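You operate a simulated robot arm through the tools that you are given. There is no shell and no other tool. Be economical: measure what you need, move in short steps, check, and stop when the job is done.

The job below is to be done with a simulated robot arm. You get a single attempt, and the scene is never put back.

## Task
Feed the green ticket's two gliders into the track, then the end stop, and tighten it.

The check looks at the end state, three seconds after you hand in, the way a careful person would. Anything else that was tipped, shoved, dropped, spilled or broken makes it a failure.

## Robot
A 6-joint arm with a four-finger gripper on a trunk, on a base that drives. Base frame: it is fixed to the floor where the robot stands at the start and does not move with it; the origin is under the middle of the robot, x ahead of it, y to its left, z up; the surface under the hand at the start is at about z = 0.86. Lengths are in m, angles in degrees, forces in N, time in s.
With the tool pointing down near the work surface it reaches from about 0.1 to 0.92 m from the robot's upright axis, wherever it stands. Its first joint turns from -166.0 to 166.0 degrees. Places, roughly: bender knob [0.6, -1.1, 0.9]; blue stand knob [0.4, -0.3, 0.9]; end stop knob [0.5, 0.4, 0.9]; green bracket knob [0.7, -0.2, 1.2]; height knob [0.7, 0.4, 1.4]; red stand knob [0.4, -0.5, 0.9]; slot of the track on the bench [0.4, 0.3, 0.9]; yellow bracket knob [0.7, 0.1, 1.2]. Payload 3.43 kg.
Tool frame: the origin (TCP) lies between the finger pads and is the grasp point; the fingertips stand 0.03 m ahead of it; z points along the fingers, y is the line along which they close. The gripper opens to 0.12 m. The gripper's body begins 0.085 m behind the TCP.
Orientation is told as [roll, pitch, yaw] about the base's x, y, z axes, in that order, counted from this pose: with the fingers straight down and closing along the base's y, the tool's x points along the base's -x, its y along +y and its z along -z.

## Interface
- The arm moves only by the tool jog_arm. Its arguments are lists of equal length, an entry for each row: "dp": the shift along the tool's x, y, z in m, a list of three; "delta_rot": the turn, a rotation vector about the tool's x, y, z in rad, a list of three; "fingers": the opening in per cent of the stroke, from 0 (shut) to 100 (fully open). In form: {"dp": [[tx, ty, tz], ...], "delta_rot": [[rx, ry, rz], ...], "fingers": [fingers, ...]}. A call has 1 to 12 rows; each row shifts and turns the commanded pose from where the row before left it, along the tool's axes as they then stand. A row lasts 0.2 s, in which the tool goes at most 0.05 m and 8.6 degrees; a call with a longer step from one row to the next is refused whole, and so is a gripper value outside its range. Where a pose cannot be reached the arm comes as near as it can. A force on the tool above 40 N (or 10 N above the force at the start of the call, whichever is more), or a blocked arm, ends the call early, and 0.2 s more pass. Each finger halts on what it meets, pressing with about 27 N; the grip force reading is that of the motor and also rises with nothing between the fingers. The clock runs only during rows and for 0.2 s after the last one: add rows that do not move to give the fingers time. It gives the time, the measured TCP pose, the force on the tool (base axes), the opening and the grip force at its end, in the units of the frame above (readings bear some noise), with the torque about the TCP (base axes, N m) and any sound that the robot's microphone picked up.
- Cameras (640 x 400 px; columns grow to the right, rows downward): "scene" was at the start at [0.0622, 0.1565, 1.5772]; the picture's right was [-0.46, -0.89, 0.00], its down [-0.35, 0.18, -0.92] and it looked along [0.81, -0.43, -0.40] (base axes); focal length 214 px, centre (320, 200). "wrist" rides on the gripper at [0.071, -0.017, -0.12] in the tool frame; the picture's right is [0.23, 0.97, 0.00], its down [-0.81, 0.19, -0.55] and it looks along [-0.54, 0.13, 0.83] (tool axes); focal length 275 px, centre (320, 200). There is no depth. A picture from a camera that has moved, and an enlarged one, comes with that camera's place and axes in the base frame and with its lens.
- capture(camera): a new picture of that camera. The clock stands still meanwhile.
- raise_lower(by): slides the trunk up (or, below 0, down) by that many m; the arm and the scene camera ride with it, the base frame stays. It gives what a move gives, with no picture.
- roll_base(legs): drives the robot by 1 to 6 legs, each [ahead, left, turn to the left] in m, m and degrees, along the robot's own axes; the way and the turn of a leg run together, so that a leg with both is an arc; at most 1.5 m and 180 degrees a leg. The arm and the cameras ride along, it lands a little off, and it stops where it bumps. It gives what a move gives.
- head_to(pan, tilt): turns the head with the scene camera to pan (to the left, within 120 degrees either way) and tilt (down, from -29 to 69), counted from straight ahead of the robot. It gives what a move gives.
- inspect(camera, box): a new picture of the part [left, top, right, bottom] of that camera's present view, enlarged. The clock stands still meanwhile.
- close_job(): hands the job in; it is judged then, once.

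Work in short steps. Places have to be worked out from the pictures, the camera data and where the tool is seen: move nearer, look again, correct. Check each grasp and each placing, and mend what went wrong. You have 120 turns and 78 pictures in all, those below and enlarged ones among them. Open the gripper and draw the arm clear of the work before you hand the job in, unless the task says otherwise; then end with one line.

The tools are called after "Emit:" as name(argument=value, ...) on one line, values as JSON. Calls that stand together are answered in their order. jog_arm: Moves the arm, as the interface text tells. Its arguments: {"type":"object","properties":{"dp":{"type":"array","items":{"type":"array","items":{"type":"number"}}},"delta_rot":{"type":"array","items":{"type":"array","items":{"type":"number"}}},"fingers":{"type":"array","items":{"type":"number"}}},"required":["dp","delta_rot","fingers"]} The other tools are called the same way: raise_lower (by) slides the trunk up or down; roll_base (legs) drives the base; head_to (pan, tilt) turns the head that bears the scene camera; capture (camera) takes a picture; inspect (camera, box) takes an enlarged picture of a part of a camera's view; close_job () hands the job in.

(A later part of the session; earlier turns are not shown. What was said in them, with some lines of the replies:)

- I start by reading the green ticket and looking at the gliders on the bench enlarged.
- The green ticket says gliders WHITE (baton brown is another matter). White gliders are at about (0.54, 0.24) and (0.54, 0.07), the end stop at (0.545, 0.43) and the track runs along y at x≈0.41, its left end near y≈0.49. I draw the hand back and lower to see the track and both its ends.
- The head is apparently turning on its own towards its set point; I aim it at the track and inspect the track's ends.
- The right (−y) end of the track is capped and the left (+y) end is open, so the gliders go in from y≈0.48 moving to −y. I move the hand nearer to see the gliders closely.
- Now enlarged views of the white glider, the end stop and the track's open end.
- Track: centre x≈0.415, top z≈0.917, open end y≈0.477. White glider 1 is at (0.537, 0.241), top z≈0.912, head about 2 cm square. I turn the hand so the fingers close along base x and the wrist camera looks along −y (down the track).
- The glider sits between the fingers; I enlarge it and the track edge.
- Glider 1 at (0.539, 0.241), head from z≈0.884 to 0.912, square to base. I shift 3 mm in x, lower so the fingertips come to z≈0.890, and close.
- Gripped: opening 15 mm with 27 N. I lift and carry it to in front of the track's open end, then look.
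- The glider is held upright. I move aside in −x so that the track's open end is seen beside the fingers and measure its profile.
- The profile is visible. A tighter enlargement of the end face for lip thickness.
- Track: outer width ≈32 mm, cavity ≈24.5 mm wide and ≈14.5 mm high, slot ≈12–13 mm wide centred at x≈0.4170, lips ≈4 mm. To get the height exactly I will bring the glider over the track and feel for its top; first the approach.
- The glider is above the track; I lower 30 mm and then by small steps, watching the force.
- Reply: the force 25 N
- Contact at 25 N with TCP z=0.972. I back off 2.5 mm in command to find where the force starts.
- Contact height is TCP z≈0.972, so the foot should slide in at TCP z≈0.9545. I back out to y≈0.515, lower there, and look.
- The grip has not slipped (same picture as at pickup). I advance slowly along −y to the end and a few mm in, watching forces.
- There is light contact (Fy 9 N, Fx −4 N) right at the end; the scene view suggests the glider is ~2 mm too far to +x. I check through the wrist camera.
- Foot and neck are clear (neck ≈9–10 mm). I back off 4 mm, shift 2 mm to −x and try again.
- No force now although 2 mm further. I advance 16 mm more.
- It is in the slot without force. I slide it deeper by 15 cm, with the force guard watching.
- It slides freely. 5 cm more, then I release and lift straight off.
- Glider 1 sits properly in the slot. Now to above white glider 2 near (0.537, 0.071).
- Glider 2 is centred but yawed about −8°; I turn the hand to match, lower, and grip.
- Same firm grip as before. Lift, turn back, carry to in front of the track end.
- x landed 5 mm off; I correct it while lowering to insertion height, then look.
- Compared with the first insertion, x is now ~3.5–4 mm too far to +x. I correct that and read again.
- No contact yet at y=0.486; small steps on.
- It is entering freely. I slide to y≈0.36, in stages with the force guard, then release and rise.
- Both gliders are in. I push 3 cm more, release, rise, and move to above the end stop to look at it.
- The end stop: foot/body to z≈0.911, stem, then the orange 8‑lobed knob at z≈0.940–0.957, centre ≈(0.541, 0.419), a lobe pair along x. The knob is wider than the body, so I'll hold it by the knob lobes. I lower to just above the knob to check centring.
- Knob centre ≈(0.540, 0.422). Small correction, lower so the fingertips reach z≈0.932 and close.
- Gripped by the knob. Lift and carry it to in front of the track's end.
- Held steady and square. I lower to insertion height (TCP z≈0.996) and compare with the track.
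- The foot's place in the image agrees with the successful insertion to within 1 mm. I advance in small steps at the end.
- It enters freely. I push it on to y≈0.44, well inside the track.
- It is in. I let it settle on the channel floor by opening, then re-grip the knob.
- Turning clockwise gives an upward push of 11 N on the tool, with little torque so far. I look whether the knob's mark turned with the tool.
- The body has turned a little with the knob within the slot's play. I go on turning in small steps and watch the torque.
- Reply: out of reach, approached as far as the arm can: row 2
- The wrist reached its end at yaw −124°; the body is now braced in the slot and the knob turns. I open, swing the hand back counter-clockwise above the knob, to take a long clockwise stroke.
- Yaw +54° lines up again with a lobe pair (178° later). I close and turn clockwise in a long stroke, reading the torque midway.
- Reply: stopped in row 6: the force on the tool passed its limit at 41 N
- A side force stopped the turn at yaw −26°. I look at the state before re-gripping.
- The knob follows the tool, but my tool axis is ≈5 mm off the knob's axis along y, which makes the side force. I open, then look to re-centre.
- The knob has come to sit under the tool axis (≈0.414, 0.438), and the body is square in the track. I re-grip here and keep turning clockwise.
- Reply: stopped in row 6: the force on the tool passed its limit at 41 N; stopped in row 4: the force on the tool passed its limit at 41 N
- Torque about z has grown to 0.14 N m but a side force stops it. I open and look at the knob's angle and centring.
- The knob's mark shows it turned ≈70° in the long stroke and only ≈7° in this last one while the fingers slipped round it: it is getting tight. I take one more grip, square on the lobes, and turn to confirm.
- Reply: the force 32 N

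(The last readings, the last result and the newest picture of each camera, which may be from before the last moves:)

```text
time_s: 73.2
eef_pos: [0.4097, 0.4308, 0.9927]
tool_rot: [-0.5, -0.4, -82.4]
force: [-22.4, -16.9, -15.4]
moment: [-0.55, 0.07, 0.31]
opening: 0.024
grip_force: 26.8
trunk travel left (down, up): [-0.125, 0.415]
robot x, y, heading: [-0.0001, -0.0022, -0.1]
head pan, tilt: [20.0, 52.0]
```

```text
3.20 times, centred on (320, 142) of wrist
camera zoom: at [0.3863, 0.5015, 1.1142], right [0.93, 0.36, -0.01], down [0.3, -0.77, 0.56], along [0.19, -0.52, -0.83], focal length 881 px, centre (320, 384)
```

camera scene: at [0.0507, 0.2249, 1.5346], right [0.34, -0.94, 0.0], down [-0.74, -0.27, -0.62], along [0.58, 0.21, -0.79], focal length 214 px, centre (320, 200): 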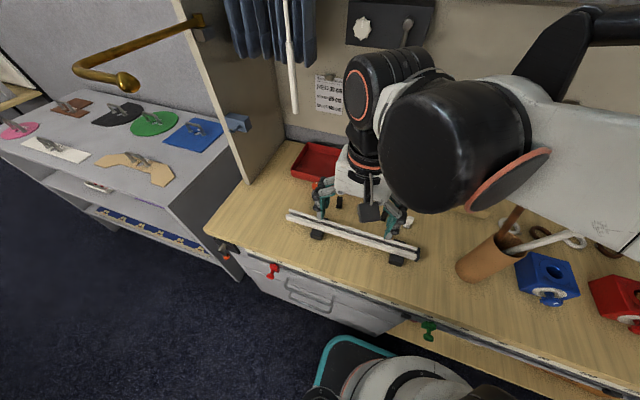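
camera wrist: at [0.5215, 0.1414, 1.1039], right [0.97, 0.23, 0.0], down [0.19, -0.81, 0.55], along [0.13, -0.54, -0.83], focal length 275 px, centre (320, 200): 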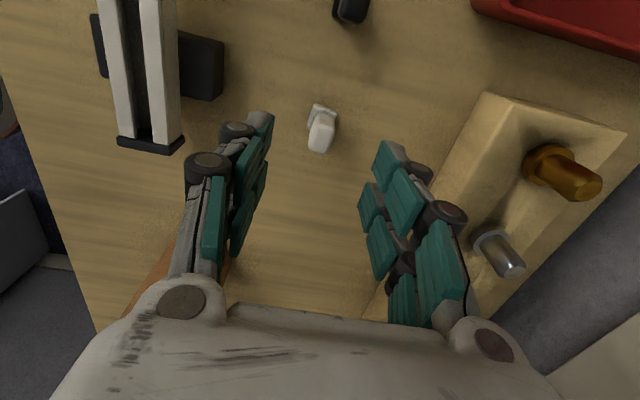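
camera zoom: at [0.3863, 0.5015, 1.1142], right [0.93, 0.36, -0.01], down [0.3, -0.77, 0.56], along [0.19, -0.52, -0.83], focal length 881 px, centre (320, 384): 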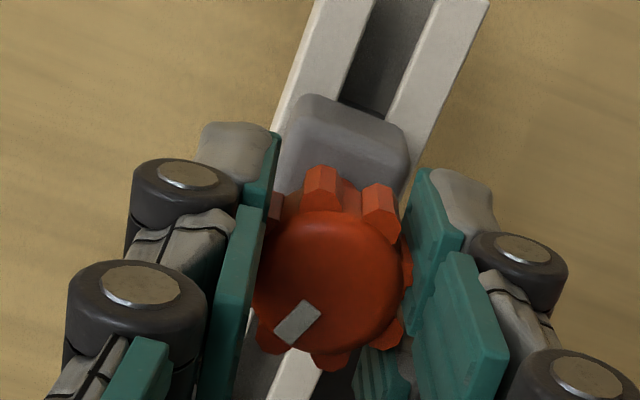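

With 0.31 N m on it the knob hardly moves (mark ≈−103°): it is tight. I open, rise clear and check everything.

Emit:
jog_arm(dp=[[0, 0, 0], [0, 0, 0], [0, 0, 0], [0, 0, -0.03], [0, 0, -0.045], [0, 0, -0.045]], delta_rot=[[0, 0, 0], [0, 0, 0], [0, 0, 0], [0, 0, 0], [0, 0, 0], [0, 0, 0]], fingers=[45, 45, 45, 45, 45, 45])

Emit:
inspect(camera="scene", box=[270, 170, 430, 270])

Emit:
inspect(camera="wrist", box=[220, 60, 420, 185])

```text
time_s: 74.6
eef_pos: [0.4153, 0.433, 1.1129]
tool_rot: [-0.5, -0.2, -82.7]
force: [-0.5, 0.3, -0.5]
moment: [0.0, 0.03, 0.0]
opening: 0.0539
grip_force: 0.1
trunk travel left (down, up): [-0.125, 0.415]
robot x, y, heading: [-0.0012, 0.0002, 0.2]
head pan, tilt: [20.0, 52.0]
```

```text
4.00 times, centred on (350, 220) of scene
camera zoom: at [0.0665, 0.1877, 1.5563], right [-0.13, -0.99, 0.0], down [-0.59, 0.07, -0.8], along [0.79, -0.1, -0.6], focal length 858 px, centre (200, 120)
```

zoom: 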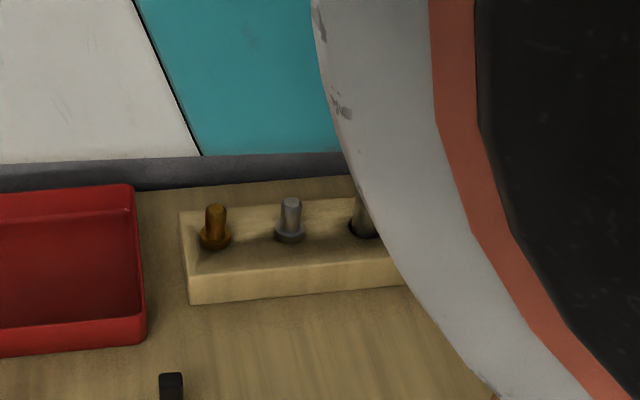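

```text
3.20 times, centred on (320, 122) of wrist
camera zoom: at [0.391, 0.5029, 1.2333], right [0.94, 0.35, -0.01], down [0.3, -0.78, 0.56], along [0.19, -0.52, -0.83], focal length 881 px, centre (320, 448)
```

zoom: 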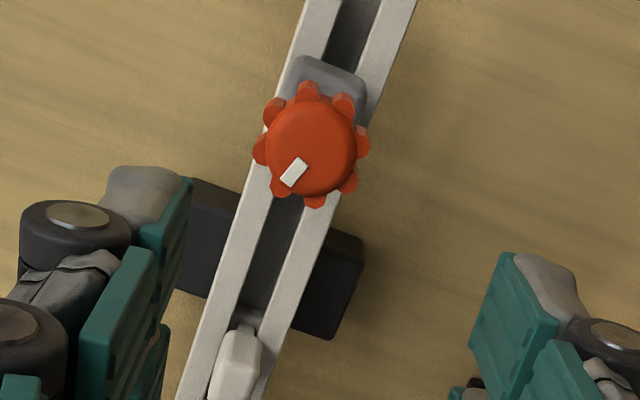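

The end stop sits in the track with the knob turned. I aim the head again for a last look at the whole track and surroundings.

Emit:
jog_arm(dp=[[0.03, 0, -0.03], [0.04, 0, -0.02], [0.04, 0, -0.02], [0, 0, 0]], delta_rot=[[0, 0, 0], [0, 0, 0], [0, 0, 0], [0, 0, 0]], fingers=[45, 45, 45, 45])

Emit:
head_to(pan=15, tilt=50)

Emit:
capture(camera="scene")

Emit:
inspect(camera="scene", box=[260, 160, 420, 260])

```text
time_s: 75.6
eef_pos: [0.4063, 0.5486, 1.1822]
tool_rot: [-0.5, -0.3, -82.6]
force: [-0.4, 0.7, -1.2]
moment: [-0.05, 0.01, 0.01]
opening: 0.0538
grip_force: 0.1
trunk travel left (down, up): [-0.125, 0.415]
robot x, y, heading: [-0.0048, -0.001, -0.2]
head pan, tilt: [20.0, 52.0]
```

```text
time_s: 76.2
eef_pos: [0.4037, 0.5485, 1.1832]
tool_rot: [-0.5, -0.3, -82.5]
force: [0.3, 0.5, -0.1]
moment: [-0.03, -0.02, 0.01]
opening: 0.0536
grip_force: 0.1
trunk travel left (down, up): [-0.125, 0.415]
robot x, y, heading: [-0.0015, -0.0014, -0.1]
head pan, tilt: [15.0, 50.0]
```

```text
12 pictures are left
camera scene: at [0.0575, 0.2175, 1.5411], right [0.23, -0.97, 0.0], down [-0.71, -0.17, -0.68], along [0.66, 0.16, -0.73], focal length 214 px, centre (320, 200)
```

scene: 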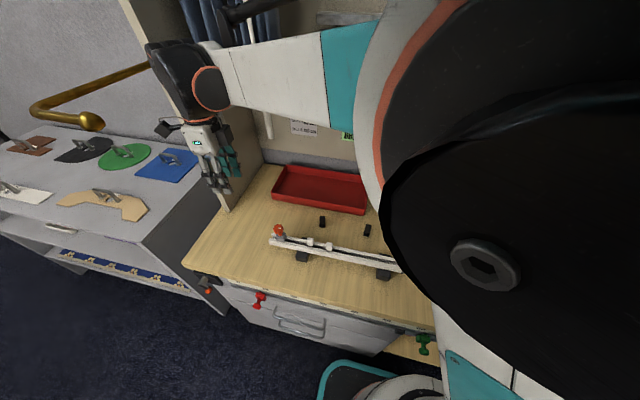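

```text
4.00 times, centred on (340, 210) of scene
camera zoom: at [0.0575, 0.2175, 1.5411], right [0.23, -0.97, 0.0], down [-0.71, -0.17, -0.68], along [0.66, 0.16, -0.73], focal length 858 px, centre (240, 160)
```

zoom: 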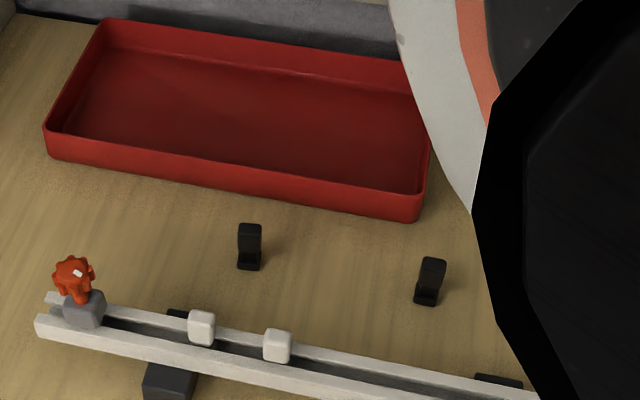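

Everything looks in place. To be sure the stop is clamped, I test it with a gentle push along the track with the closed fingers; first I come down beyond the track's end.

Emit:
jog_arm(dp=[[0, 0.01, 0.044], [0, 0, 0.045], [0, 0, 0.045], [0, 0, 0.045], [0, 0, 0.044], [-0.03, 0.004, 0], [-0.03, 0.004, 0], [-0.016, 0.002, 0], [0, 0, 0]], delta_rot=[[0, 0, 0], [0, 0, 0], [0, 0, 0], [0, 0, 0], [0, 0, 0], [0, 0, 0], [0, 0, 0], [0, 0, 0], [0, 0, 0]], fingers=[10, 0, 0, 0, 0, 0, 0, 0, 0])

Emit:
inspect(camera="scene", box=[250, 200, 330, 250])

```text
time_s: 78.2
eef_pos: [0.4263, 0.4757, 0.9599]
tool_rot: [-0.4, -0.2, -82.3]
force: [-2.4, 37.1, 7.8]
moment: [0.53, 0.08, -0.36]
opening: 0.0
grip_force: 27.0
trunk travel left (down, up): [-0.125, 0.415]
robot x, y, heading: [-0.0013, -0.0013, 0.0]
head pan, tilt: [15.0, 50.0]
```

```text
8.00 times, centred on (290, 225) of scene
camera zoom: at [0.0535, 0.2227, 1.5368], right [0.26, -0.97, 0.0], down [-0.74, -0.2, -0.64], along [0.62, 0.16, -0.77], focal length 1716 px, centre (560, 0)
```

zoom: 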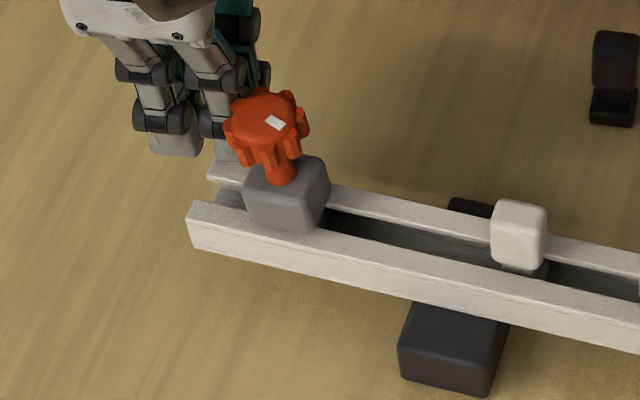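

It withstood 37 N along the track without moving: the stop is clamped. I withdraw backwards along the track direction and rise, open the gripper and look once more.

Emit:
jog_arm(dp=[[0.03, 0, 0], [0.04, 0, 0], [0.02, 0, -0.04], [0, 0, -0.045], [0, 0, -0.045], [0, 0, -0.045], [0, 0, -0.045], [0, 0, 0]], delta_rot=[[0, 0, 0], [0, 0, 0], [0, 0, 0], [0, 0, 0], [0, 0, 0], [0, 0, 0], [0, 0, 0], [0, 0, 0]], fingers=[0, 0, 30, 60, 60, 60, 60, 60])

Emit:
head_to(pan=15, tilt=50)

Emit:
inspect(camera="scene", box=[230, 160, 422, 280])

Emit:
inspect(camera="scene", box=[255, 215, 303, 245])

```text
time_s: 80.0
eef_pos: [0.4165, 0.5612, 1.1817]
tool_rot: [-0.5, -0.3, -82.3]
force: [-0.5, -0.1, 0.8]
moment: [0.03, -0.02, 0.01]
opening: 0.072
grip_force: 0.0
trunk travel left (down, up): [-0.125, 0.415]
robot x, y, heading: [0.0011, 0.0004, 0.0]
head pan, tilt: [15.0, 50.0]
```

```text
time_s: 80.6
eef_pos: [0.4165, 0.561, 1.1812]
tool_rot: [-0.4, -0.2, -82.3]
force: [0.1, 0.3, 0.3]
moment: [-0.01, 0.0, 0.04]
opening: 0.0721
grip_force: 0.0
trunk travel left (down, up): [-0.125, 0.415]
robot x, y, heading: [-0.0023, 0.0014, 0.1]
head pan, tilt: [15.0, 50.0]
```

```text
3.33 times, centred on (326, 220) of scene
camera zoom: at [0.0546, 0.2188, 1.5372], right [0.26, -0.97, 0.0], down [-0.74, -0.2, -0.64], along [0.62, 0.17, -0.77], focal length 715 px, centre (300, 133)
```

zoom: 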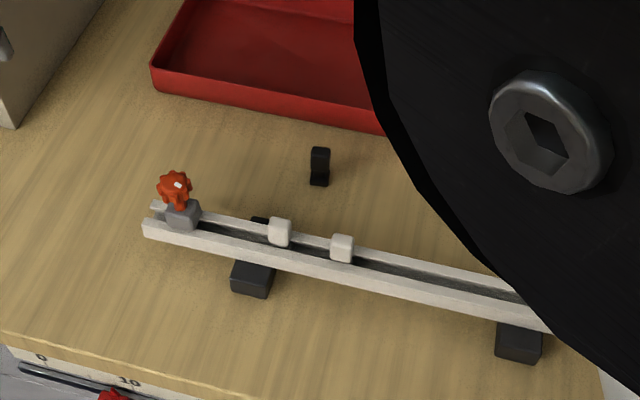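

```text
13.33 times, centred on (279, 230) of scene
camera zoom: at [0.0546, 0.2188, 1.5372], right [0.26, -0.97, 0.0], down [-0.74, -0.2, -0.64], along [0.62, 0.17, -0.77], focal length 2860 px, centre (867, -200)
```

zoom: 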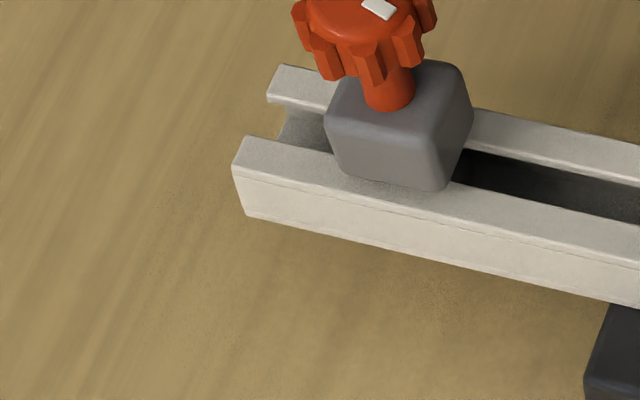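

I check the knob's mark once more at high zoom, to make sure the push test did not turn it back.

Emit:
inspect(camera="scene", box=[258, 200, 306, 230])

```text
13.33 times, centred on (282, 215) of scene
camera zoom: at [0.0546, 0.2188, 1.5372], right [0.26, -0.97, 0.0], down [-0.74, -0.2, -0.64], along [0.62, 0.17, -0.77], focal length 2860 px, centre (827, 0)
```

zoom: 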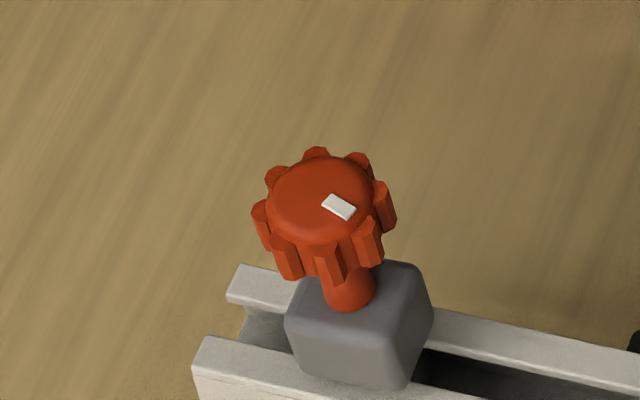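

The mark is still at ≈−108° and everything stands as it should; I hand in.

Emit:
close_job()

```text
The job is handed in.
```

Both white gliders are in the track, and the end stop is in behind them. Its knob is tightened: it stopped turning at about 0.3 N m, and the stop showed no visible movement under a push of about 37 N. The job is handed in.
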